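You operate a simulated robot arm through the tools that you are given. There is no shell and no other tool. Be economical: measure what you need, move in short steps, check, and stop when the job is done.

The job below is to be done with a simulated two-armed robot. You get a single attempt, and the scene is never put back.

JOB
On the top of the end table, fold the grey rag in half, so that its two short edges meet.

The check looks at the end state, three seconds after you hand in, the way a careful person would. Anything else that was tipped, shoved, dropped, spilled or broken makes it a failure. Flat cloth is picked up by pressing the open fingertips on it (5 to 10 N) and closing them slowly along it; thin cloth reads only 2 to 8 mm in the jaws.

ROBOT AND FRAMES
Two 7-joint arms with two-finger parallel grippers on one trunk, on a base that drives. Base frame: it is fixed to the floor where the robot stands at the start and does not move with it; the origin is under the middle of the robot, x ahead of it, y to its left, z up; the surface under the hand at the start is at about z = 696. Lengths are in mm, angles in degrees, forces in N, time in s.
The left shoulder is at the start at [62, 198, 929], the right one opposite. With the tool pointing down near the work surface each hand reaches from about 320 to 720 mm from the robot's upright axis, wherever it stands, measured 20 degrees to its own side. Places, roughly: top of the end table [600, 0, 700]. Payload 1.57 kg a hand.
The tool frame of a hand sits at the grasp point between the pads (the TCP): z along the fingers, y along the line on which they close. The tips reach 30 mm beyond it. Largest opening 110 mm; finger width 24, thickness 12; the body of the gripper, 48 by 112 mm, starts 78 mm behind the TCP.
Orientation is told as [roll, pitch, yaw] about the base's x, y, z axes, in that order, counted from this pose: with the fingers straight down and closing along the base's y, the tool's x points along the base's -x, its y along +y and its z along -z.

CONTROLS
- The arms move only by the tool play_rows. It takes "left_steps", "right_steps" or both (then of equal length, played together; a hand with none holds still); each is a list of rows, each an object of numbers (a shift or turn left out is 0, a gripper value left out holds the last): "x", "y", "z": the shift along the tool's x, y, z in cm; "wx", "wy", "wz": the turn, a rotation vector about the tool's x, y, z in degrees; "fingers": the finger opening in cm, from 0 to 11. In form: [{"x": .., "y": .., "z": .., "wx": .., "wy": .., "wz": .., "fingers": ..}, ...]. A call has 1 to 12 rows; each row shifts and turns the commanded pose from where the row before left it, along the tool's axes as they then stand. Rows are played at 5 a second. More than 50 mm and 8.6 degrees between two rows, or a gripper value outside its range, and nothing of the call is played. Where a pose cannot be reached the arm comes as near as it can. A force on the tool above 40 N (or 10 N above the force at the start of the call, whichever is more), or a blocked arm, ends the call early, and 0.2 s more pass. The fingers move at their own pace (about 72 mm/s each) and stop on an object; they squeeze with about 35 N. The grip force told is the motor's: it shows also when the fingers shut on nothing. Time passes only in rows, and 0.2 s behind the last, so rows that do not move let the fingers close. It gives the time, the measured TCP pose, the force on the tool (base axes), the opening and the grip force at its end, in the units of the frame above (readings bear some noise), with the torque about the TCP (base axes, N m) and any sound that the robot's microphone picked up.
- Cameras (640 x 400 px; columns grow to the right, rows downward): "scene" is now at [87.4, 5.2, 1491.6]; the picture's right is [0.05, -1.00, 0.00], its down [-0.93, -0.05, -0.36] and it looks along [0.36, 0.02, -0.93] (base axes); focal length 293 px, centre (320, 200). "left" rides on the left gripper at [70, -16, -141] in its tool frame; the picture's right is [0.23, 0.97, 0.00], its down [-0.85, 0.20, -0.48] and it looks along [-0.47, 0.11, 0.88] (tool axes); focal length 222 px, centre (320, 200). "right" rides on the right gripper at [70, 16, -141] in its tool frame; the picture's right is [-0.23, 0.97, 0.00], its down [-0.85, -0.20, -0.48] and it looks along [-0.47, -0.11, 0.88] (tool axes); focal length 222 px, centre (320, 200). There is no depth. A picture from a camera that has moved, and an enlarged one, comes with that camera's place and axes in the base frame and with its lens.
- grab_frame(camera): a new picture of that camera. The clock stands still meanwhile.
- move_column(by): slides the trunk up (or, below 0, down) by that many mm; the arms and the scene camera ride with it, the base frame stays. It gives what a move gives, with no picture.
- roll_base(legs): drives the robot by 1 to 6 legs, each [ahead, left, turn to the left] in mm, mm and degrees, along the robot's own axes; the way and the turn of a leg run together, so that a leg with both is an arc; at most 1500 mm and 180 degrees a leg. The arms and the cameras ride along, it lands a little off, and it stops where it bumps. It gives what a move gives.
- head_to(pan, tilt): turns the head with the scene camera to pan (to the left, within 86 degrees either way) and tilt (down, from -29 to 69), counted from straight ahead of the robot. It gives what a move gives.
- close_up(camera, box): a new picture of the part [left, top, right, bottom] of that camera's present view, enlarged. The clock stands still meanwhile.
- close_job(): hands the job in; it is judged then, once.

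Work in short steps. Places have to be worked out from the pictures, the camera data and where the tool is seen: move nearer, look again, correct. Check each grasp and each placing, and mend what went wrong. You have 120 turns and 100 pictures in all, those below and enlarged ones among them. Open the grippers and draw the arms clear of the work before you hand the job in, unless the task says otherwise; then end with one line.

The tools are called after ">>>" as name(argument=value, ...) on one line, values as JSON. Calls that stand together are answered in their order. play_rows: Moves the arms, as the interface text tells. Its arguments: {"type":"object","properties":{"left_steps":{"type":"array"},"right_steps":{"type":"array"}},"required":[]} The other tools are called the same way: move_column (by) slides the trunk up or down; roll_base (legs) drives the base; head_to (pan, tilt) turns the head that bears the scene camera; grab_frame (camera) takes a picture; close_up (camera, box) takes an enlarged picture of a part of a camera's view; close_job () hands the job in.

At the start:

```text
t: 0.0
left_eef_pos: [432.2, 286.8, 871.1]
left_tcp_rot: [0.0, 0.1, -0.1]
left_force: [-0.4, -0.5, -0.1]
left_torque: [-0.01, 0.0, 0.02]
left_opening: 110.0
left_finger_force: 0.0
right_eef_pos: [375.0, -67.0, 890.5]
right_tcp_rot: [-0.1, 0.0, 0.0]
right_force: [0.4, -0.4, 0.2]
right_torque: [-0.03, 0.01, -0.02]
right_opening: 110.0
right_finger_force: 0.2
trunk travel left (down, up): [-525.0, 465.0]
robot x, y, heading: [-1.0, 0.9, 0.1]
head pan, tilt: [2.8, 68.7]
```

scene: 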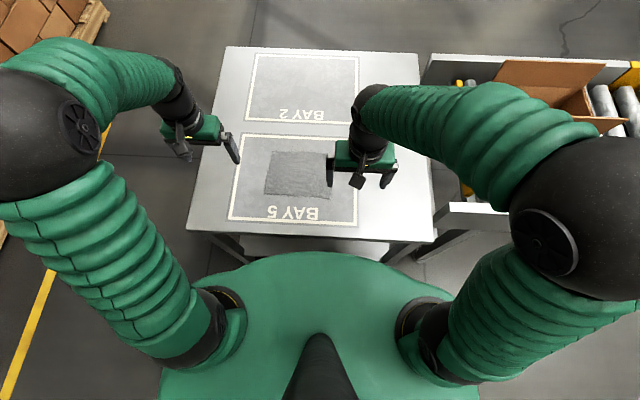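
right: 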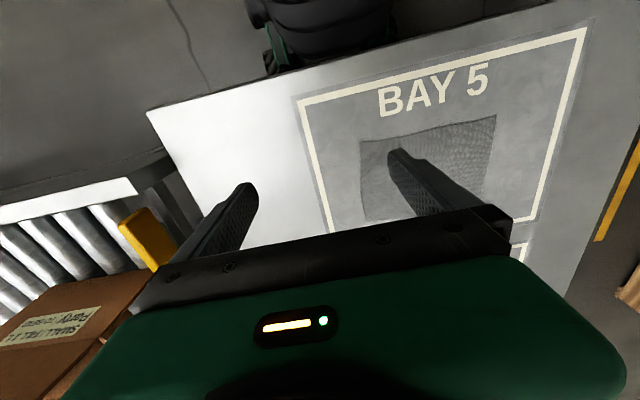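
left: 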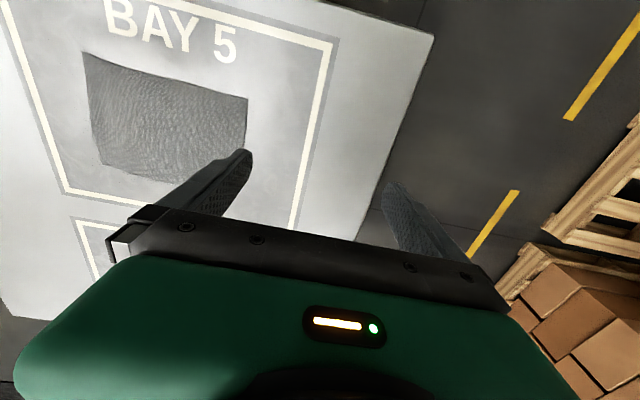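

The rag lies in bay 5, partly hidden by the right gripper. I take an enlarged view to measure it.

>>> close_up(camera="scene", box=[220, 125, 380, 225])

>>> close_up(camera="left", box=[40, 20, 360, 220])

```text
4.00 times, centred on (300, 175) of scene
camera zoom: at [87.4, 5.2, 1491.6], right [0.05, -1.0, 0.0], down [-0.93, -0.05, -0.36], along [0.36, 0.02, -0.93], focal length 1171 px, centre (400, 300)
```

zoom: 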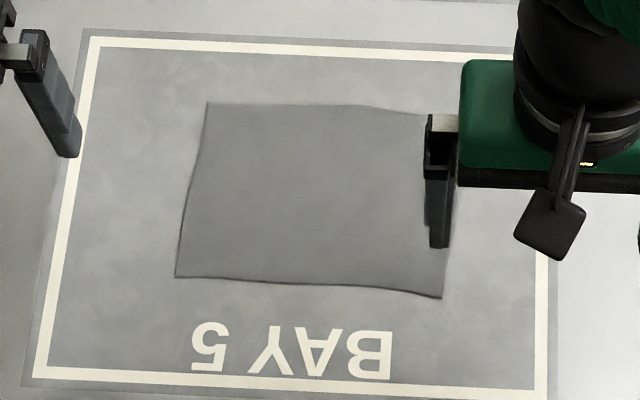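

```text
2.00 times, centred on (200, 120) of left
camera zoom: at [362.9, 269.8, 1012.5], right [-0.23, 0.97, 0.0], down [0.86, 0.2, 0.48], along [0.47, 0.11, -0.88], focal length 444 px, centre (560, 360)
```

zoom: 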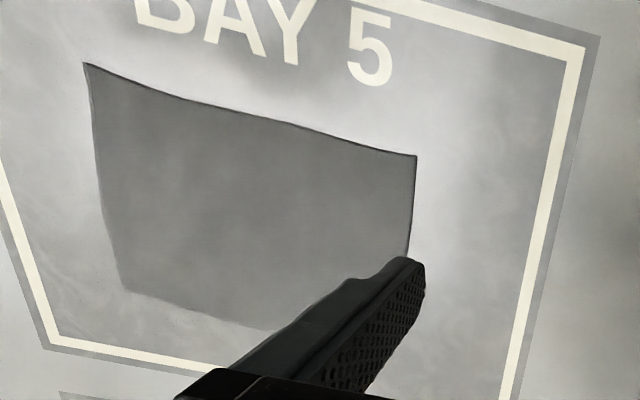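

Worked out from the scene view, the rag is about 190 mm (y) by 150 mm (x). Its corners are near-left (404,188), far-left (551,181), near-right (398,-7) and far-right (550,0). I'll fold the left edge over to the right, with the left hand on the near corner and the right hand on the far one. First I drive 100 mm to the left to ease the reach.

>>> roll_base(legs=[[0, 100, 0]])

```text
t: 1.1
left_eef_pos: [432.4, 367.6, 879.1]
left_tcp_rot: [1.0, 0.0, -0.3]
left_force: [0.5, -1.0, 0.6]
left_torque: [0.13, 0.03, 0.0]
left_opening: 109.9
left_finger_force: 0.2
right_eef_pos: [373.5, 14.0, 890.7]
right_tcp_rot: [1.0, 0.1, -0.1]
right_force: [1.2, -2.1, 0.0]
right_torque: [0.12, -0.01, 0.0]
right_opening: 110.0
right_finger_force: 0.0
trunk travel left (down, up): [-525.0, 465.0]
robot x, y, heading: [0.2, 94.0, 0.0]
head pan, tilt: [2.8, 68.7]
```

The base landed at y=94. I bring the right hand over the far-left corner at height, with the fingers narrowed, and bring the left hand nearer.

>>> play_rows(right_steps=[{"x": -4, "y": 0, "z": 0, "fingers": 2.2}, {"x": -4, "y": 3}, {"x": -4, "y": 4}, {"x": -4, "y": 4}, {"y": 3.3}, {"z": 3}], left_steps=[{"y": -3, "fingers": 2.2}, {"y": -3}, {"y": -3}, {"y": -1}, {"x": 0.5}, {}])

>>> grab_frame(camera="scene")

>>> grab_frame(camera="right")

```text
refused: row 3 steps farther than a row can; nothing moved
```

```text
94 pictures are left
camera scene: at [87.2, 72.0, 1491.4], right [0.05, -1.0, -0.02], down [-0.93, -0.04, -0.36], along [0.36, 0.04, -0.93], focal length 293 px, centre (320, 200)
```

scene: 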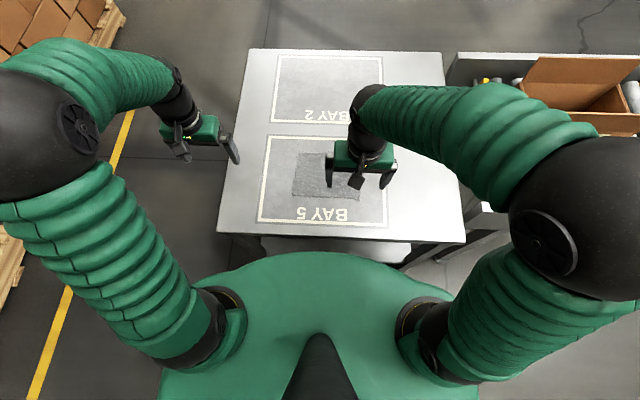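

```text
93 pictures are left
camera right: at [304.9, 27.9, 1032.6], right [0.23, 0.97, 0.02], down [0.86, -0.21, 0.47], along [0.46, -0.09, -0.88], focal length 222 px, centre (320, 200)
```

right: 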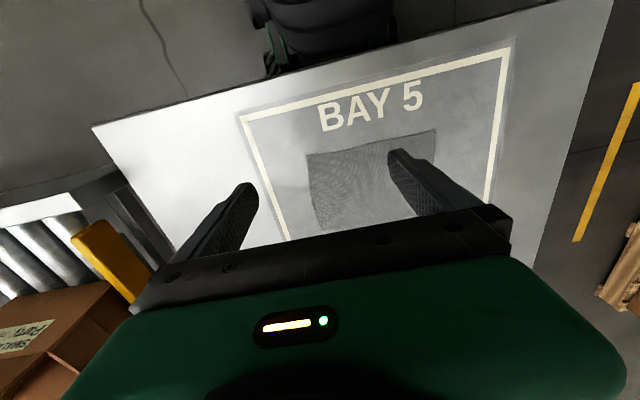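

The call was refused because a step was over 50 mm, so I use smaller rows.

>>> play_rows(right_steps=[{"x": -3.5, "fingers": 2.2}, {"x": -3.5, "y": 1.5}, {"x": -3, "y": 3}, {"x": -3, "y": 3}, {"x": -3, "y": 3}, {"y": 3}, {"z": 2}, {}], left_steps=[{"y": -3, "fingers": 2.2}, {"y": -3}, {"y": -3}, {"y": -1}, {"x": 0.5}, {}, {}, {}])

>>> grab_frame(camera="scene")

>>> grab_frame(camera="right")

>>> grab_frame(camera="left")

```text
t: 3.0
left_eef_pos: [424.5, 290.0, 871.4]
left_tcp_rot: [-0.5, -0.1, -0.1]
left_force: [-0.2, -0.1, -0.4]
left_torque: [-0.03, -0.01, -0.02]
left_opening: 21.9
left_finger_force: 0.0
right_eef_pos: [534.2, 172.8, 869.5]
right_tcp_rot: [-0.5, -0.1, 0.1]
right_force: [0.0, 0.4, -0.6]
right_torque: [-0.05, -0.01, 0.0]
right_opening: 21.9
right_finger_force: 0.0
trunk travel left (down, up): [-525.0, 465.0]
robot x, y, heading: [-2.0, 95.6, -0.0]
head pan, tilt: [2.8, 68.7]
```

```text
92 pictures are left
camera scene: at [88.0, 110.7, 1491.5], right [0.05, -1.0, 0.01], down [-0.93, -0.05, -0.36], along [0.36, 0.01, -0.93], focal length 293 px, centre (320, 200)
```

scene: 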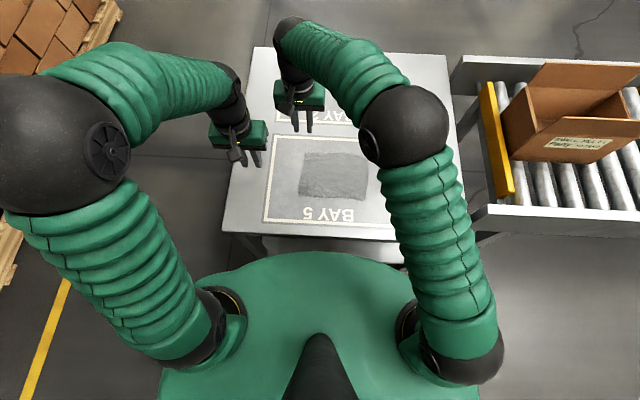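

```text
91 pictures are left
camera right: at [464.6, 189.4, 1013.0], right [0.23, 0.97, -0.01], down [0.85, -0.2, 0.48], along [0.47, -0.12, -0.88], focal length 222 px, centre (320, 200)
```

right: 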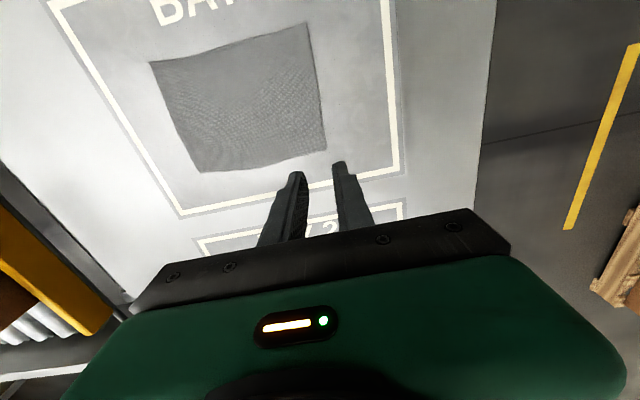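

```text
90 pictures are left
camera left: at [355.3, 274.6, 1012.5], right [-0.23, 0.97, -0.01], down [0.85, 0.2, 0.48], along [0.47, 0.1, -0.88], focal length 222 px, centre (320, 200)
```

left: 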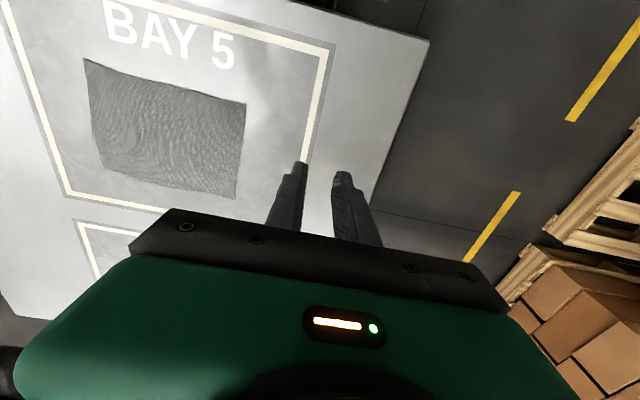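

With both hands on the left edge, the right forearm would pass too close to the left wrist. It is better to stand on the table's left side facing -y, so the hands work side by side and the fold goes away from me. I withdraw the right hand first, then drive round.

>>> play_rows(right_steps=[{"z": -2, "y": -3}, {"y": -3.5, "x": 1}, {"y": -3.5, "x": 2}, {"y": -3.5, "x": 2}, {"y": -3.5, "x": 2}, {"y": -3.5, "x": 1}, {"y": -2}])

>>> roll_base(legs=[[-350, 0, 0], [0, 605, 0]])

>>> grab_frame(camera="scene")

```text
t: 4.5
left_eef_pos: [425.4, 284.2, 871.9]
left_tcp_rot: [-0.2, -0.1, -0.2]
left_force: [0.7, 0.2, 0.0]
left_torque: [-0.02, 0.02, -0.01]
left_opening: 22.0
left_finger_force: 0.1
right_eef_pos: [454.0, -59.8, 889.8]
right_tcp_rot: [-0.3, 0.0, -0.1]
right_force: [1.1, -0.2, 0.4]
right_torque: [-0.02, -0.02, -0.01]
right_opening: 22.1
right_finger_force: 0.1
trunk travel left (down, up): [-525.0, 465.0]
robot x, y, heading: [-2.1, 95.9, -0.1]
head pan, tilt: [2.8, 68.7]
```

```text
t: 9.8
left_eef_pos: [75.1, 893.4, 874.2]
left_tcp_rot: [0.0, -0.1, 0.3]
left_force: [-0.2, -0.5, 1.2]
left_torque: [0.0, 0.02, 0.0]
left_opening: 22.1
left_finger_force: 0.0
right_eef_pos: [105.8, 550.2, 890.0]
right_tcp_rot: [0.0, 0.0, 0.3]
right_force: [-0.2, 0.2, -0.3]
right_torque: [0.05, -0.02, 0.04]
right_opening: 22.2
right_finger_force: 0.0
trunk travel left (down, up): [-525.0, 465.0]
robot x, y, heading: [-351.8, 706.1, 0.3]
head pan, tilt: [2.8, 68.7]
```

```text
89 pictures are left
camera scene: at [-261.9, 705.9, 1491.6], right [0.06, -1.0, 0.0], down [-0.93, -0.05, -0.36], along [0.36, 0.02, -0.93], focal length 293 px, centre (320, 200)
```

scene: 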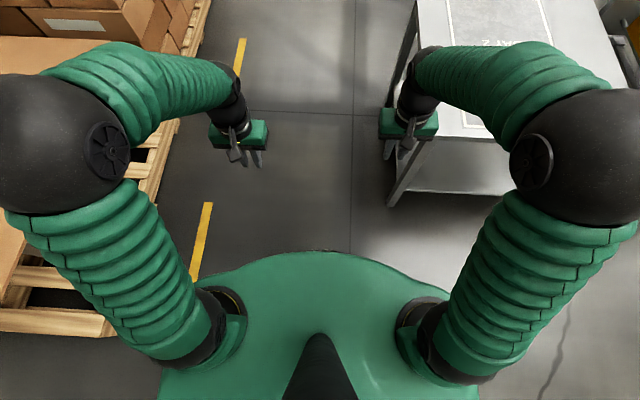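

The way is clear and the pallets are well off. I turn right by 90° and slide along the table's left side until level with the rag.

>>> roll_base(legs=[[0, 0, -90.3], [0, 826, 0]])

>>> grab_frame(camera="scene")

```text
t: 18.1
left_eef_pos: [654.9, 282.0, 872.9]
left_tcp_rot: [-0.1, -0.2, -90.4]
left_force: [-0.2, 0.4, 0.5]
left_torque: [0.01, -0.02, 0.0]
left_opening: 22.2
left_finger_force: 0.0
right_eef_pos: [311.7, 254.5, 890.5]
right_tcp_rot: [-0.1, -0.1, -90.2]
right_force: [0.6, -0.5, 0.4]
right_torque: [0.01, -0.01, 0.0]
right_opening: 22.0
right_finger_force: 0.1
trunk travel left (down, up): [-525.0, 465.0]
robot x, y, heading: [472.0, 710.0, -89.9]
head pan, tilt: [2.8, 68.7]
```

```text
88 pictures are left
camera scene: at [469.9, 620.1, 1491.6], right [-1.0, -0.05, 0.0], down [-0.04, 0.93, -0.36], along [0.02, -0.36, -0.93], focal length 293 px, centre (320, 200)
```

scene: 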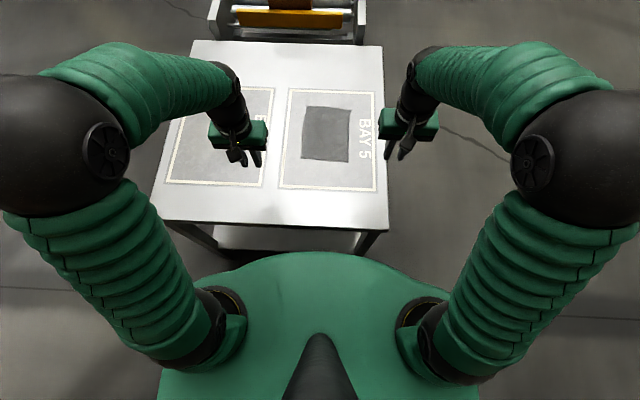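

Good: the rag is straight ahead. I go 30 mm nearer, then yaw the wrists (left -90°, right +90°) so the fingers close along base y with the cameras outward.

>>> roll_base(legs=[[30, 0, 0]])

>>> play_rows(left_steps=[{"wz": 8.2}, {"wz": 8.2}, {"wz": 8.2}, {"wz": 8.2}, {"wz": 8.2}, {"wz": 8.2}, {"wz": 8.2}, {"wz": 8.2}, {"wz": 8.2}, {"wz": 8.2}, {"wz": 7.6}, {}], right_steps=[{"wz": -8.2}, {"wz": -8.2}, {"wz": -8.2}, {"wz": -8.2}, {"wz": -8.2}, {"wz": -8.2}, {"wz": -8.2}, {"wz": -8.2}, {"wz": -8.2}, {"wz": -8.2}, {"wz": -8.2}, {}])

>>> grab_frame(camera="scene")

>>> grab_frame(camera="right")

>>> grab_frame(camera="left")

```text
t: 18.9
left_eef_pos: [656.9, 256.4, 874.3]
left_tcp_rot: [-0.2, -0.3, -90.5]
left_force: [0.6, -0.5, 0.0]
left_torque: [0.01, -0.02, 0.03]
left_opening: 22.0
left_finger_force: 0.1
right_eef_pos: [313.2, 227.7, 893.4]
right_tcp_rot: [-0.2, -0.3, -90.3]
right_force: [-0.9, 0.4, -0.5]
right_torque: [0.03, -0.03, 0.01]
right_opening: 22.0
right_finger_force: 0.0
trunk travel left (down, up): [-525.0, 465.0]
robot x, y, heading: [470.2, 676.9, -90.1]
head pan, tilt: [2.8, 68.7]
```

```text
t: 21.5
left_eef_pos: [656.9, 252.4, 874.7]
left_tcp_rot: [0.2, -0.2, 179.9]
left_force: [-0.7, -0.5, 0.2]
left_torque: [-0.04, -0.03, -0.01]
left_opening: 21.9
left_finger_force: 0.1
right_eef_pos: [313.1, 226.2, 891.8]
right_tcp_rot: [-0.1, 0.2, 0.1]
right_force: [0.1, -0.5, 0.1]
right_torque: [0.03, 0.02, 0.0]
right_opening: 22.0
right_finger_force: 0.0
trunk travel left (down, up): [-525.0, 465.0]
robot x, y, heading: [470.4, 676.6, -90.1]
head pan, tilt: [2.8, 68.7]
```

```text
87 pictures are left
camera scene: at [472.8, 590.5, 1491.6], right [-1.0, -0.05, 0.0], down [-0.04, 0.93, -0.36], along [0.02, -0.36, -0.93], focal length 293 px, centre (320, 200)
```

scene: 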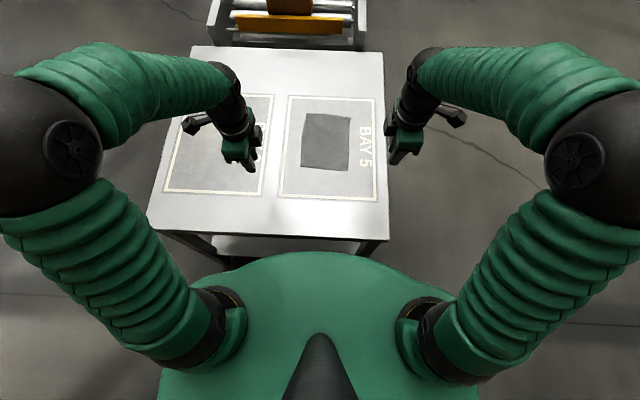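

```text
86 pictures are left
camera right: at [244.7, 243.0, 1034.1], right [0.23, 0.97, 0.0], down [0.86, -0.2, 0.48], along [0.46, -0.11, -0.88], focal length 222 px, centre (320, 200)
```

right: 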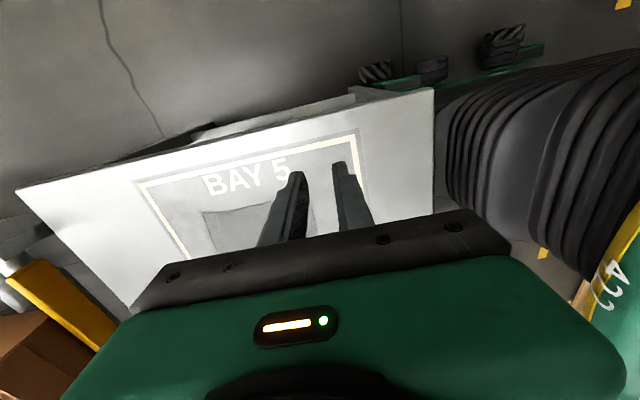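

```text
85 pictures are left
camera left: at [726.4, 269.3, 1014.3], right [0.23, -0.97, 0.0], down [-0.85, -0.2, 0.48], along [-0.47, -0.11, -0.88], focal length 222 px, centre (320, 200)
```

left: 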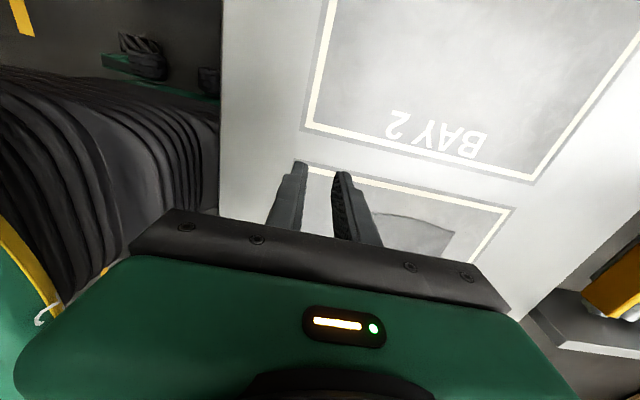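

The yaw went well and the rag is in the clear. I take an enlarged view for exact corners.

>>> close_up(camera="scene", box=[250, 95, 402, 190])

```text
4.21 times, centred on (326, 142) of scene
camera zoom: at [472.8, 590.5, 1491.6], right [-1.0, -0.05, 0.0], down [-0.04, 0.93, -0.36], along [0.02, -0.36, -0.93], focal length 1232 px, centre (295, 442)
```

zoom: 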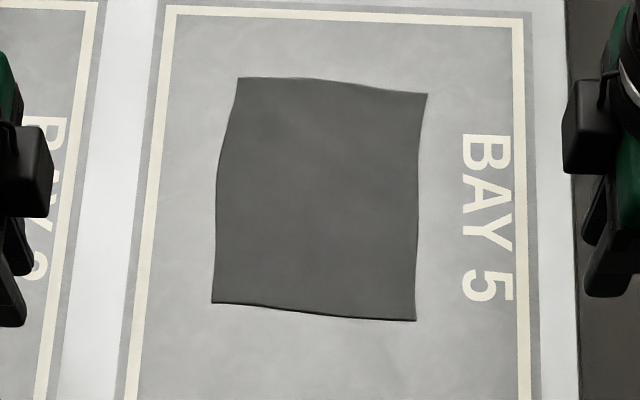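

Corners: (555,179), (407,186), (548,-18) and (400,-11). The fold has to carry the near edge by about (-7,-197). I bring both hands over the near corners, with the tips still about 50 mm above the table.

>>> play_rows(left_steps=[{"x": -2.5, "y": 1.8, "z": 1}, {"x": -2.5, "y": 1.8, "z": 1}, {"x": -2.5, "y": 1.8, "z": 2}, {"x": -2.2, "y": 1.8, "z": 2}, {"x": -2, "y": 1.5, "z": 2}, {"z": 2}, {}], right_steps=[{"x": -2.5, "y": -1, "z": 1}, {"x": -2.5, "y": -1, "z": 1}, {"x": -2.5, "y": -1, "z": 2}, {"x": -1.6, "y": -1.3, "z": 2.5}, {"x": -1.6, "y": -1.3, "z": 2.5}, {"z": 2.5}, {}])

>>> grab_frame(camera="scene")

>>> grab_frame(camera="right")

>>> grab_frame(camera="left")

```text
t: 23.1
left_eef_pos: [540.9, 165.8, 775.3]
left_tcp_rot: [0.4, -0.2, -180.0]
left_force: [-0.5, -0.8, -0.2]
left_torque: [0.02, 0.0, 0.01]
left_opening: 22.0
left_finger_force: 0.1
right_eef_pos: [417.9, 170.1, 776.9]
right_tcp_rot: [-0.2, 0.3, 0.0]
right_force: [0.0, -0.1, 0.6]
right_torque: [-0.02, 0.0, -0.01]
right_opening: 22.2
right_finger_force: 0.0
trunk travel left (down, up): [-525.0, 465.0]
robot x, y, heading: [470.8, 676.8, -89.9]
head pan, tilt: [2.8, 68.7]
```

```text
83 pictures are left
camera scene: at [472.8, 590.0, 1491.6], right [-1.0, -0.05, 0.0], down [-0.04, 0.93, -0.36], along [0.02, -0.36, -0.93], focal length 293 px, centre (320, 200)
```

scene: 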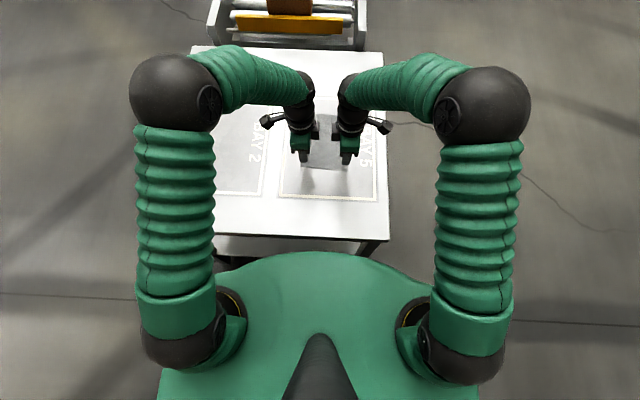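

```text
82 pictures are left
camera right: at [351.1, 186.8, 919.9], right [0.23, 0.97, 0.0], down [0.86, -0.2, 0.48], along [0.46, -0.11, -0.88], focal length 222 px, centre (320, 200)
```

right: 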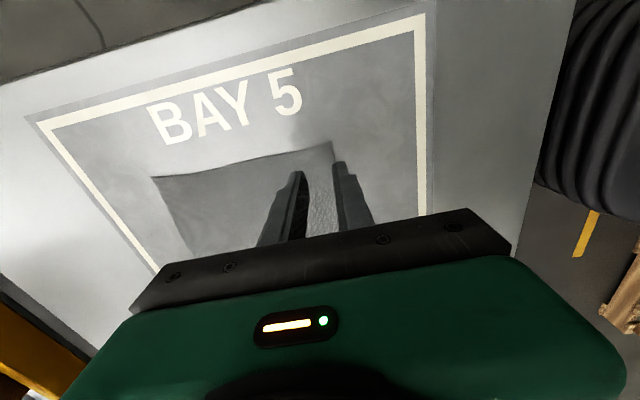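

```text
81 pictures are left
camera left: at [609.4, 182.0, 914.7], right [0.23, -0.97, 0.0], down [-0.85, -0.2, 0.48], along [-0.47, -0.11, -0.88], focal length 222 px, centre (320, 200)
```

left: 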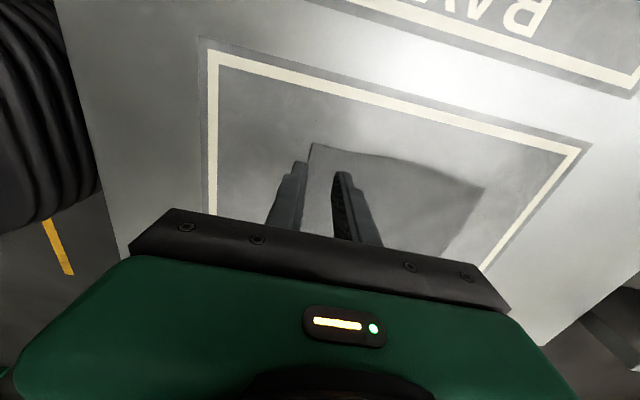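

The corners agree with my estimate. I shift both hands a few mm inward so the outer fingers bear on cloth, and come down to just above it.

>>> play_rows(left_steps=[{"y": 0.55, "z": 2}, {"z": 1.5}, {"z": 0.6}, {"z": 0.3}, {}], right_steps=[{"y": -0.25, "z": 2}, {"z": 1.5}, {"z": 0.7}, {"z": 0.3}, {}])

```text
t: 24.3
left_eef_pos: [539.2, 161.5, 730.4]
left_tcp_rot: [0.2, -0.2, -180.0]
left_force: [-0.2, 0.2, -0.3]
left_torque: [0.0, 0.04, 0.02]
left_opening: 22.0
left_finger_force: 0.1
right_eef_pos: [419.7, 167.4, 731.0]
right_tcp_rot: [-0.1, 0.2, 0.0]
right_force: [0.9, 0.7, -0.7]
right_torque: [0.01, 0.0, 0.04]
right_opening: 22.2
right_finger_force: 0.1
trunk travel left (down, up): [-525.0, 465.0]
robot x, y, heading: [467.4, 676.8, -89.8]
head pan, tilt: [2.8, 68.7]
```

No contact yet, so I go on down in millimetre steps.

>>> play_rows(left_steps=[{"z": 0.15}, {"z": 0.15}, {}], right_steps=[{"z": 0.15}, {"z": 0.15}, {}])

```text
t: 25.1
left_eef_pos: [539.1, 159.9, 728.1]
left_tcp_rot: [0.1, -0.2, -180.0]
left_force: [1.0, -0.4, -0.4]
left_torque: [-0.01, 0.02, -0.01]
left_opening: 22.1
left_finger_force: 0.0
right_eef_pos: [419.3, 168.0, 728.2]
right_tcp_rot: [-0.1, 0.2, 0.0]
right_force: [0.7, 0.6, 0.0]
right_torque: [-0.05, -0.01, 0.01]
right_opening: 21.6
right_finger_force: 0.1
trunk travel left (down, up): [-525.0, 465.0]
robot x, y, heading: [469.0, 675.5, -90.5]
head pan, tilt: [2.8, 68.7]
```

Still no contact; further down.

>>> play_rows(left_steps=[{"z": 0.1}, {"z": 0.1}, {}], right_steps=[{"z": 0.1}, {"z": 0.1}, {}])

```text
t: 25.9
left_eef_pos: [539.4, 161.4, 727.6]
left_tcp_rot: [0.4, -0.3, -180.0]
left_force: [0.8, 0.8, 10.9]
left_torque: [0.06, -0.03, 0.02]
left_opening: 21.9
left_finger_force: 0.0
right_eef_pos: [420.2, 169.0, 728.6]
right_tcp_rot: [-0.2, 0.2, 0.0]
right_force: [0.0, -0.1, 1.9]
right_torque: [-0.02, 0.01, -0.01]
right_opening: 22.0
right_finger_force: 0.0
trunk travel left (down, up): [-525.0, 465.0]
robot x, y, heading: [471.2, 681.1, -90.0]
head pan, tilt: [2.8, 68.7]
```

Left presses at 11 N and right at 2 N. I even them out.

>>> play_rows(left_steps=[{"z": -0.03}, {}], right_steps=[{"z": 0.08}, {}])

```text
t: 26.5
left_eef_pos: [538.9, 160.2, 728.1]
left_tcp_rot: [0.4, -0.2, -180.0]
left_force: [0.7, -0.4, 8.2]
left_torque: [0.0, -0.07, 0.01]
left_opening: 21.8
left_finger_force: 0.0
right_eef_pos: [421.0, 167.8, 727.9]
right_tcp_rot: [-0.3, 0.2, 0.0]
right_force: [0.0, -0.5, 14.1]
right_torque: [0.05, 0.01, -0.01]
right_opening: 22.4
right_finger_force: 0.0
trunk travel left (down, up): [-525.0, 465.0]
robot x, y, heading: [468.8, 681.5, -90.0]
head pan, tilt: [2.8, 68.7]
```

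Right goes back up a trifle, then both close slowly.

>>> play_rows(left_steps=[{"fingers": 2.2}, {"fingers": 1.9}, {"fingers": 1.6}, {"fingers": 1.3}, {"fingers": 1.0}, {"fingers": 0.7}, {"fingers": 0.4}, {"fingers": 0.1}, {"fingers": 0}, {}, {}], right_steps=[{"z": -0.04, "fingers": 2.2}, {"fingers": 1.9}, {"fingers": 1.6}, {"fingers": 1.3}, {"fingers": 1.0}, {"fingers": 0.7}, {"fingers": 0.4}, {"fingers": 0.1}, {"fingers": 0}, {}, {}])

>>> grab_frame(camera="right")

>>> grab_frame(camera="left")

```text
t: 28.9
left_eef_pos: [540.2, 161.5, 726.4]
left_tcp_rot: [0.3, -0.2, -180.0]
left_force: [0.1, 0.2, 5.7]
left_torque: [0.01, -0.03, 0.02]
left_opening: 2.0
left_finger_force: 23.4
right_eef_pos: [421.2, 167.7, 727.1]
right_tcp_rot: [-0.3, 0.2, 0.0]
right_force: [0.4, 1.2, 16.5]
right_torque: [0.02, 0.01, -0.01]
right_opening: 2.3
right_finger_force: 24.1
trunk travel left (down, up): [-525.0, 465.0]
robot x, y, heading: [474.8, 679.0, -90.0]
head pan, tilt: [2.8, 68.7]
```

```text
80 pictures are left
camera right: at [351.8, 185.2, 870.0], right [0.23, 0.97, -0.01], down [0.86, -0.2, 0.48], along [0.46, -0.11, -0.88], focal length 222 px, centre (320, 200)
```

right: 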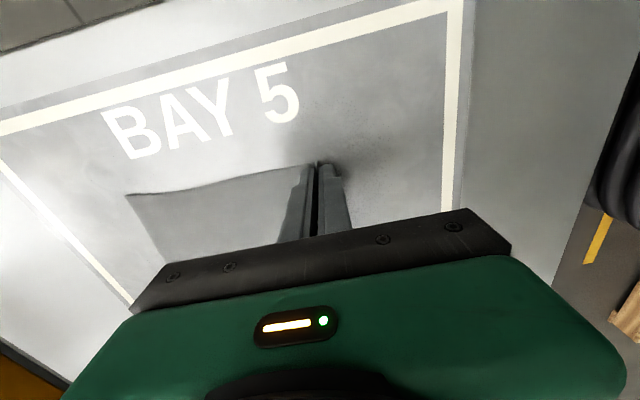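

```text
79 pictures are left
camera left: at [609.0, 177.5, 867.5], right [0.23, -0.97, 0.01], down [-0.85, -0.2, 0.48], along [-0.47, -0.11, -0.88], focal length 222 px, centre (320, 200)
```

left: 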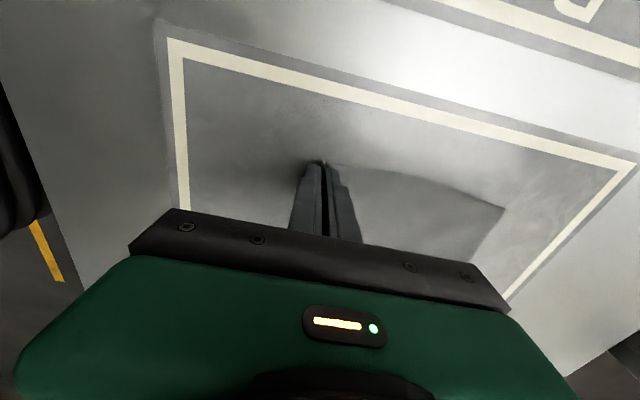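

Both jaws read about 2 mm, consistent with cloth. I lift 40 mm with a slight move inward and check.

>>> play_rows(left_steps=[{"z": -1}, {"z": -1, "y": 0.2}, {"z": -1, "y": 0.3}, {"z": -1, "y": 0.5}, {}], right_steps=[{"z": -1}, {"z": -1, "y": -0.2}, {"z": -1, "y": -0.3}, {"z": -1, "y": -0.5}, {}])

>>> grab_frame(camera="right")

>>> grab_frame(camera="left")

>>> close_up(camera="scene", box=[250, 95, 402, 190])

```text
t: 30.1
left_eef_pos: [539.4, 149.5, 765.4]
left_tcp_rot: [0.3, -0.2, -180.0]
left_force: [-2.6, 0.8, 1.0]
left_torque: [0.0, 0.07, -0.02]
left_opening: 2.4
left_finger_force: 23.8
right_eef_pos: [419.1, 157.0, 767.8]
right_tcp_rot: [-0.1, 0.2, 0.0]
right_force: [2.2, 0.3, -0.1]
right_torque: [0.0, -0.02, 0.02]
right_opening: 2.0
right_finger_force: 23.8
trunk travel left (down, up): [-525.0, 465.0]
robot x, y, heading: [472.0, 679.7, -90.0]
head pan, tilt: [2.8, 68.7]
```

```text
78 pictures are left
camera right: at [350.9, 174.0, 909.2], right [0.23, 0.97, 0.0], down [0.86, -0.2, 0.48], along [0.46, -0.11, -0.88], focal length 222 px, centre (320, 200)
```

right: 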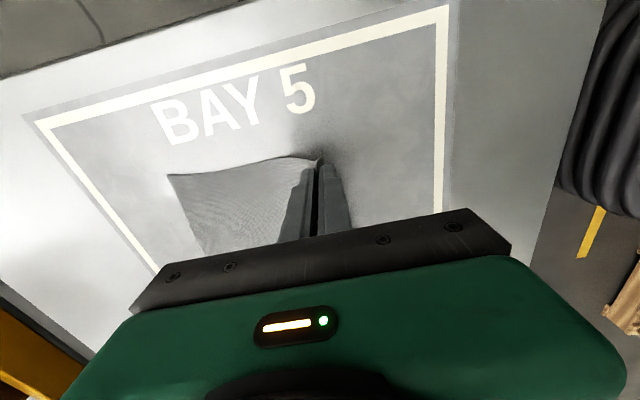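

```text
77 pictures are left
camera left: at [609.9, 166.5, 906.0], right [0.23, -0.97, 0.0], down [-0.85, -0.2, 0.48], along [-0.47, -0.11, -0.88], focal length 222 px, centre (320, 200)
```

left: 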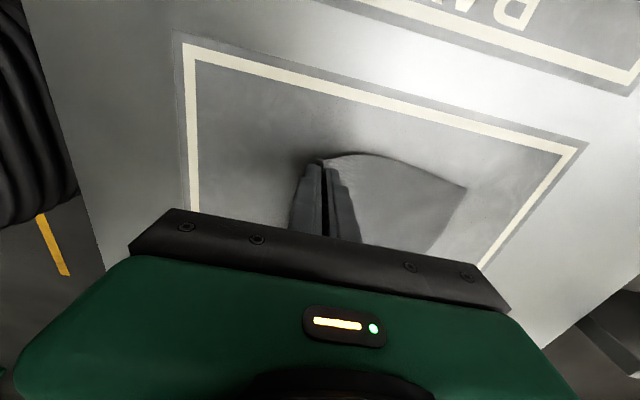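

```text
4.21 times, centred on (326, 142) of scene
camera zoom: at [472.7, 589.0, 1491.5], right [-1.0, -0.05, 0.0], down [-0.04, 0.93, -0.36], along [0.02, -0.36, -0.93], focal length 1232 px, centre (295, 442)
```

zoom: 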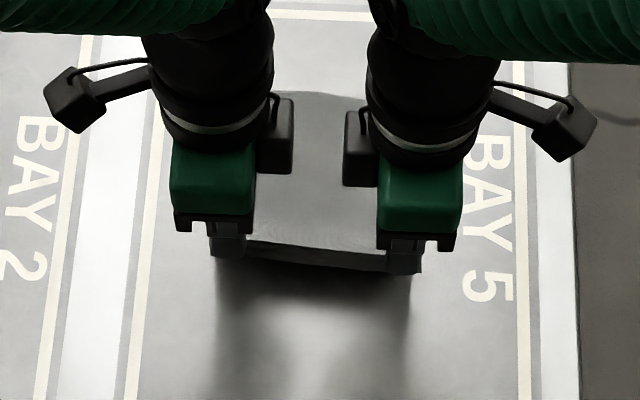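

Both corners are held cleanly and the edge is lifted. I carry it over in an arc, tilting the hands so the fingers point away, in the first half.

>>> play_rows(left_steps=[{"x": -0.1, "y": 1.0, "z": -0.65}, {"x": -0.1, "y": 1.0, "z": -0.65}, {"y": 0.8, "z": -0.5}, {"x": -0.1, "y": 0.78, "z": -0.47, "wx": -8}, {"y": 0.8, "z": -0.14}, {"x": -0.1, "y": 0.84, "z": -0.14, "wx": -8}, {"y": 0.75, "z": 0.3}, {"x": -0.1, "y": 0.76, "z": 0.28, "wx": -8}, {}], right_steps=[{"x": -0.1, "y": -1.0, "z": -0.65}, {"x": 0.1, "y": -1.0, "z": -0.65}, {"y": -0.8, "z": -0.5}, {"x": 0.1, "y": -0.78, "z": -0.47, "wx": 8}, {"y": -0.8, "z": -0.14}, {"x": 0.1, "y": -0.84, "z": -0.14, "wx": 8}, {"y": -0.75, "z": 0.3}, {"x": 0.1, "y": -0.76, "z": 0.28, "wx": 8}, {}])

>>> grab_frame(camera="right")

>>> close_up(camera="scene", box=[250, 95, 402, 190])

```text
t: 32.1
left_eef_pos: [534.8, 83.2, 792.3]
left_tcp_rot: [24.3, -0.2, -180.0]
left_force: [-0.5, 1.0, 0.0]
left_torque: [0.06, 0.0, 0.02]
left_opening: 2.2
left_finger_force: 24.2
right_eef_pos: [415.8, 89.5, 792.2]
right_tcp_rot: [-24.1, 0.1, 0.0]
right_force: [0.0, 0.3, -0.7]
right_torque: [0.03, 0.0, -0.05]
right_opening: 2.3
right_finger_force: 23.2
trunk travel left (down, up): [-525.0, 465.0]
robot x, y, heading: [473.0, 680.3, -89.9]
head pan, tilt: [2.8, 68.7]
```

```text
75 pictures are left
camera right: at [347.8, 162.5, 916.5], right [0.23, 0.89, -0.4], down [0.86, 0.01, 0.52], along [0.46, -0.46, -0.76], focal length 222 px, centre (320, 200)
```

right: 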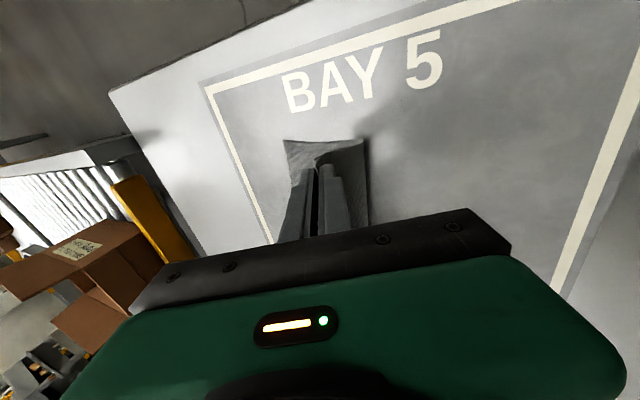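

```text
4.21 times, centred on (326, 142) of scene
camera zoom: at [472.6, 589.4, 1491.5], right [-1.0, -0.05, 0.0], down [-0.04, 0.93, -0.36], along [0.02, -0.36, -0.93], focal length 1232 px, centre (295, 442)
```

zoom: 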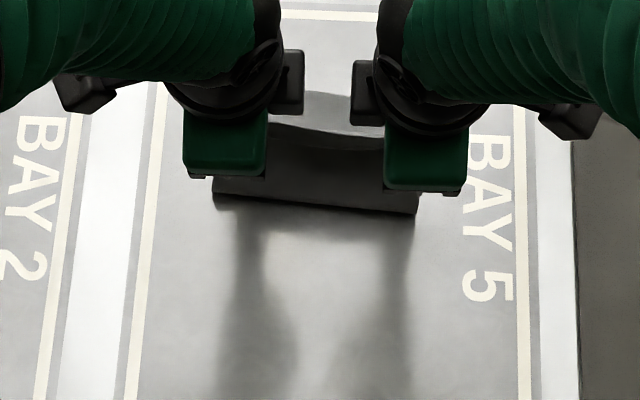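

The fold is going over nicely. Second half of the arc: on, down, and a further 16° of tilt.

>>> play_rows(left_steps=[{"x": -0.1, "y": 0.58, "z": 0.7}, {"y": 0.58, "z": 0.7, "wx": -8}, {"x": -0.1, "y": 0.24, "z": 1.0}, {"y": 0.24, "z": 1.0, "wx": -8}, {"y": 0.14, "z": 1.15}, {"y": 0.14, "z": 1.15}, {}], right_steps=[{"x": 0.1, "y": -0.58, "z": 0.7}, {"x": 0.1, "y": -0.58, "z": 0.7, "wx": 8}, {"x": 0.1, "y": -0.24, "z": 1.0}, {"y": -0.24, "z": 1.0, "wx": 8}, {"y": -0.14, "z": 1.15}, {"y": -0.14, "z": 1.15}, {}])

>>> grab_frame(camera="right")

>>> grab_frame(camera="left")

>>> close_up(camera="scene", box=[250, 95, 402, 190])

```text
t: 33.2
left_eef_pos: [624.1, 33.0, 777.1]
left_tcp_rot: [40.6, -1.3, -170.3]
left_force: [-0.2, -0.2, 0.0]
left_torque: [-0.01, 0.0, -0.04]
left_opening: 2.1
left_finger_force: 23.5
right_eef_pos: [299.2, 34.8, 778.7]
right_tcp_rot: [-40.5, -1.3, -11.9]
right_force: [0.6, 0.2, -0.5]
right_torque: [0.01, -0.01, 0.02]
right_opening: 0.1
right_finger_force: 21.8
trunk travel left (down, up): [-525.0, 465.0]
robot x, y, heading: [469.9, 682.4, -90.1]
head pan, tilt: [2.8, 68.7]
stopped in row 5 (right hand): the arm was blocked; the commanded pose is now the measured one
```

```text
73 pictures are left
camera right: at [251.2, 151.8, 875.8], right [0.39, 0.67, -0.63], down [0.86, -0.02, 0.51], along [0.33, -0.74, -0.59], focal length 222 px, centre (320, 200)
```

right: 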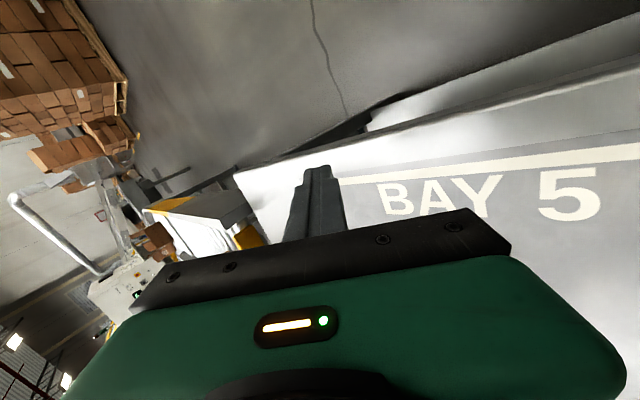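

```text
72 pictures are left
camera left: at [678.1, 146.3, 871.6], right [0.36, -0.69, 0.63], down [-0.86, 0.01, 0.51], along [-0.36, -0.72, -0.59], focal length 222 px, centre (320, 200)
```

left: 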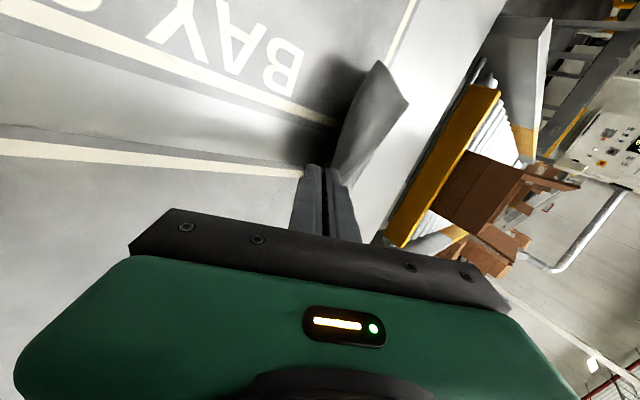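

```text
4.21 times, centred on (326, 142) of scene
camera zoom: at [471.7, 587.1, 1494.7], right [-1.0, -0.05, 0.0], down [-0.04, 0.93, -0.36], along [0.02, -0.36, -0.93], focal length 1232 px, centre (295, 442)
```

zoom: 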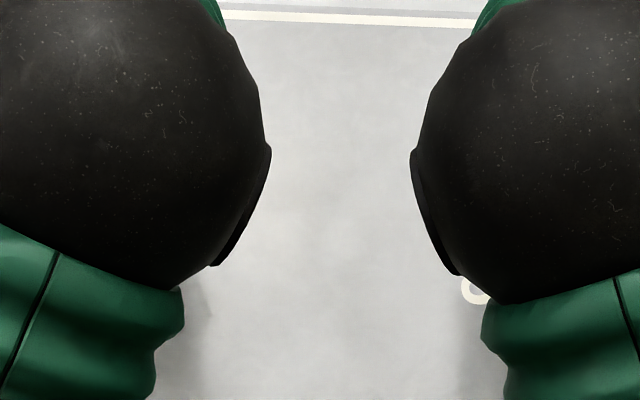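

The arms' elbows swung in and knocked the hands outward. The right hand lost its corner and the left still holds the rag. I look at the whole scene.

>>> grab_frame(camera="scene")

```text
70 pictures are left
camera scene: at [471.7, 587.1, 1494.7], right [-1.0, -0.05, 0.0], down [-0.04, 0.93, -0.36], along [0.02, -0.36, -0.93], focal length 293 px, centre (320, 200)
```

scene: 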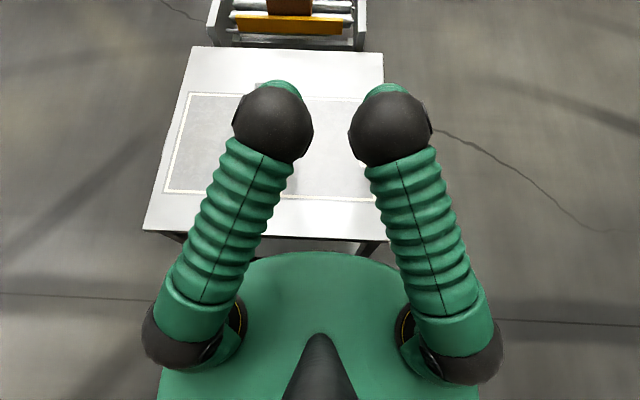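

The elbows are now high and inward. I undo the tilt on both hands while lifting, keeping the left grip.

>>> play_rows(left_steps=[{"z": -1, "wx": 8}, {"z": -1, "wx": 8}, {"z": -1, "wx": 8}, {"wx": 8}, {"wx": 8}, {}], right_steps=[{"z": -1, "wx": -8}, {"z": -1, "wx": -8}, {"z": -1, "wx": -8}, {"wx": -8}, {"wx": -8}, {}])

>>> grab_frame(camera="scene")

>>> grab_frame(camera="left")

```text
t: 34.6
left_eef_pos: [616.9, 51.2, 798.5]
left_tcp_rot: [0.4, -0.9, -171.1]
left_force: [-0.5, 0.3, -0.5]
left_torque: [-0.03, -0.02, -0.02]
left_opening: 1.8
left_finger_force: 24.0
right_eef_pos: [307.9, 54.7, 800.6]
right_tcp_rot: [-0.5, -0.9, -11.1]
right_force: [-0.4, 0.0, -0.5]
right_torque: [-0.01, 0.01, 0.01]
right_opening: 0.0
right_finger_force: 21.2
trunk travel left (down, up): [-525.0, 465.0]
robot x, y, heading: [470.8, 675.7, -89.9]
head pan, tilt: [2.8, 68.7]
```

```text
69 pictures are left
camera scene: at [472.4, 590.2, 1491.6], right [-1.0, -0.05, 0.0], down [-0.04, 0.93, -0.36], along [0.02, -0.36, -0.93], focal length 293 px, centre (320, 200)
```

scene: 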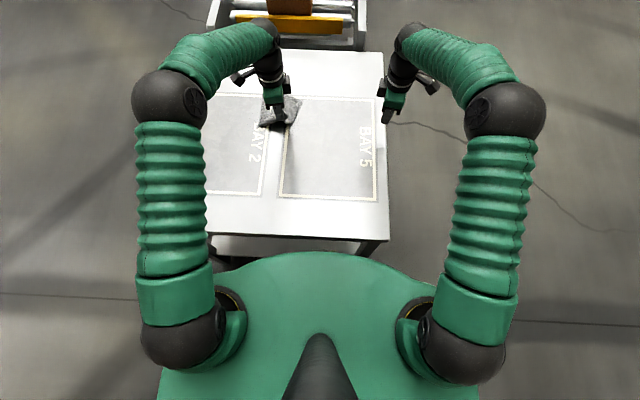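

```text
68 pictures are left
camera left: at [685.2, 79.4, 937.1], right [0.38, -0.93, 0.0], down [-0.81, -0.33, 0.49], along [-0.46, -0.19, -0.87], focal length 222 px, centre (320, 200)
```

left: 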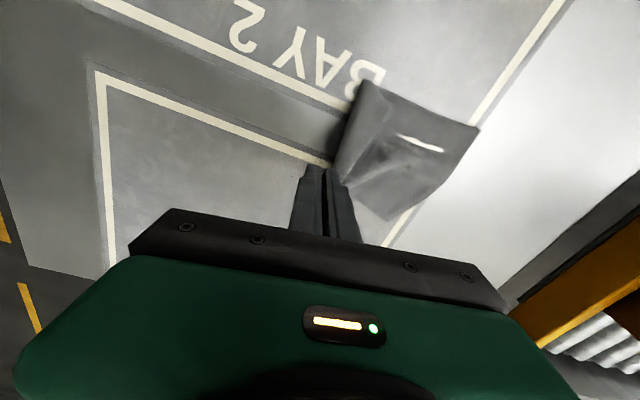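

The arms are back in a good posture with no harm done. The rag hangs by one corner from the left hand, so I look closer.

>>> close_up(camera="scene", box=[230, 80, 326, 140])

>>> close_up(camera="left", box=[270, 60, 510, 230])

>>> grab_frame(camera="right")

```text
6.67 times, centred on (278, 110) of scene
camera zoom: at [472.4, 590.2, 1491.6], right [-1.0, -0.05, 0.0], down [-0.04, 0.93, -0.36], along [0.02, -0.36, -0.93], focal length 1951 px, centre (600, 800)
```

zoom: 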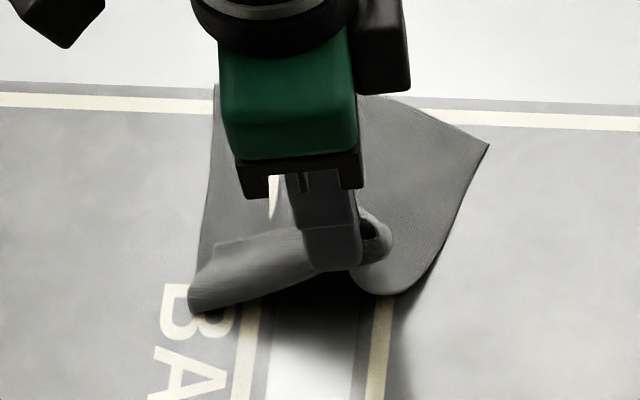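

```text
2.35 times, centred on (390, 145) of left
camera zoom: at [685.2, 79.4, 937.1], right [0.38, -0.93, 0.0], down [-0.81, -0.33, 0.49], along [-0.46, -0.19, -0.87], focal length 523 px, centre (155, 329)
```

zoom: 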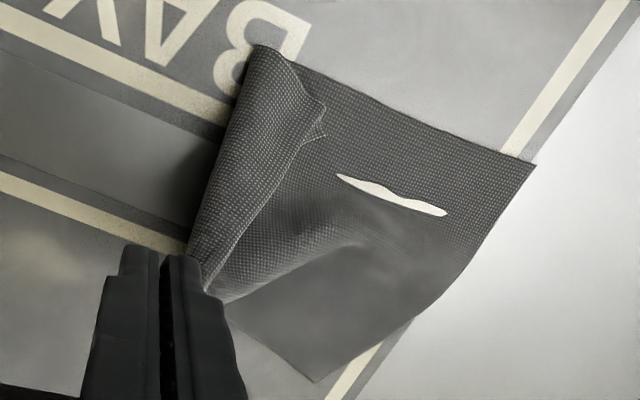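

```text
65 pictures are left
camera right: at [241.5, 85.1, 941.7], right [0.41, 0.91, 0.0], down [0.79, -0.36, 0.49], along [0.45, -0.21, -0.87], focal length 222 px, centre (320, 200)
```

right: 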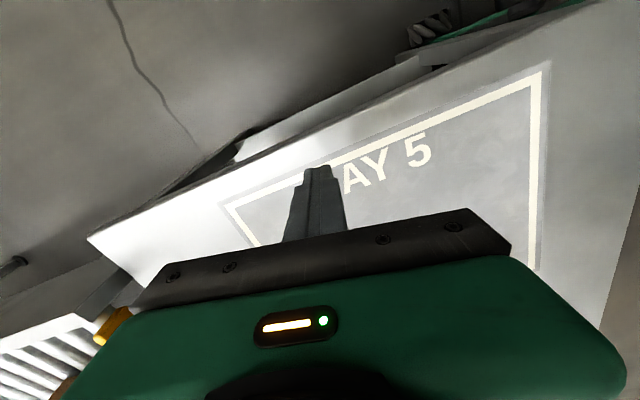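

The far edge lies at about (562,-68)–(701,-98). The corner in the left hand has been drawn back over, and the other near corner is rolled beneath it. I square the yaws, then raise the held corner so the loose corner drops out.

>>> play_rows(left_steps=[{"wz": 4.5, "z": -1}, {"wz": 4.5, "z": -1}, {"x": 1, "y": 0.3, "z": -1}, {"x": 1.1, "y": 0.3, "z": -1}, {"x": 1.1, "y": 0.3, "z": -1}, {"x": 1.1, "y": 0.3, "z": -1}, {}, {}], right_steps=[{"wz": -5.5, "fingers": 2.2}, {"wz": -5.5}, {}, {}, {}, {}, {}, {}])

>>> close_up(camera="scene", box=[210, 60, 338, 140])

>>> grab_frame(camera="left")

>>> grab_frame(camera="right")

```text
t: 36.4
left_eef_pos: [662.3, 39.5, 857.1]
left_tcp_rot: [0.4, -0.8, 179.9]
left_force: [0.1, 0.3, 0.2]
left_torque: [-0.01, 0.01, 0.0]
left_opening: 1.7
left_finger_force: 23.3
right_eef_pos: [308.7, 53.5, 799.2]
right_tcp_rot: [-0.6, -0.5, -0.3]
right_force: [-0.5, -0.5, 0.1]
right_torque: [-0.02, 0.01, -0.02]
right_opening: 21.9
right_finger_force: 0.1
trunk travel left (down, up): [-525.0, 465.0]
robot x, y, heading: [471.0, 676.3, -90.2]
head pan, tilt: [2.8, 68.7]
```

```text
5.00 times, centred on (274, 100) of scene
camera zoom: at [472.7, 588.6, 1491.5], right [-1.0, -0.05, 0.0], down [-0.04, 0.93, -0.36], along [0.02, -0.36, -0.93], focal length 1463 px, centre (550, 700)
```

zoom: 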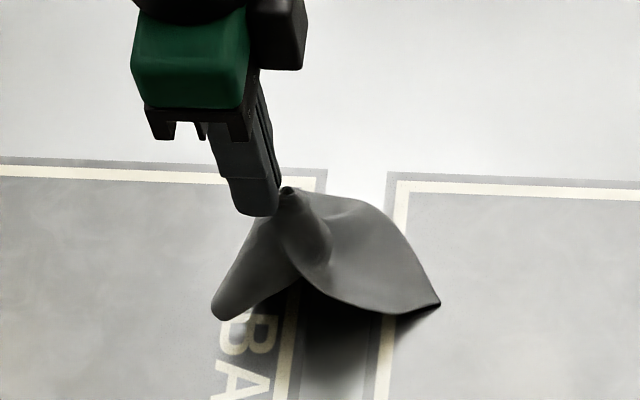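

```text
63 pictures are left
camera left: at [733.3, 56.2, 996.2], right [0.23, -0.97, 0.01], down [-0.85, -0.19, 0.49], along [-0.48, -0.12, -0.87], focal length 222 px, centre (320, 200)
```

left: 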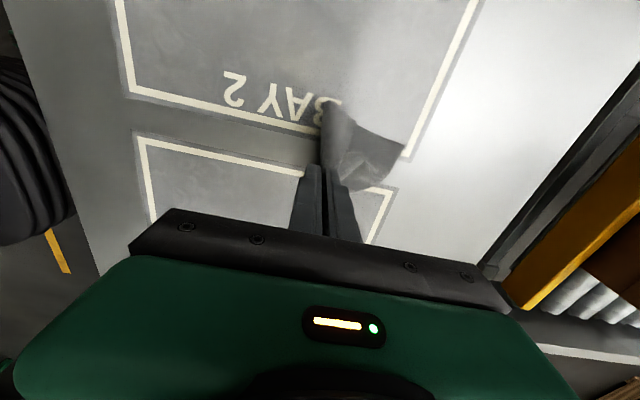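

```text
62 pictures are left
camera right: at [238.0, 71.1, 940.9], right [0.23, 0.97, -0.01], down [0.85, -0.2, 0.49], along [0.48, -0.12, -0.87], focal length 222 px, centre (320, 200)
```

right: 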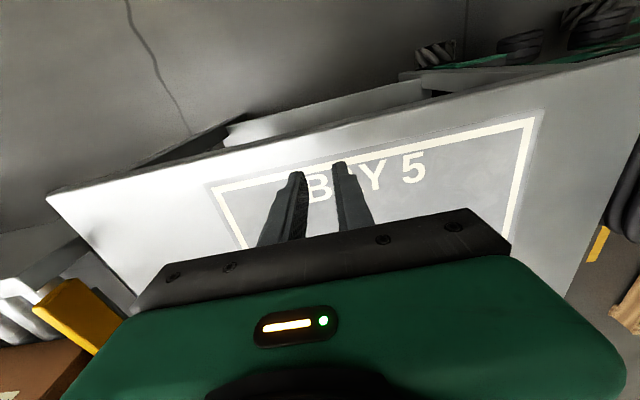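

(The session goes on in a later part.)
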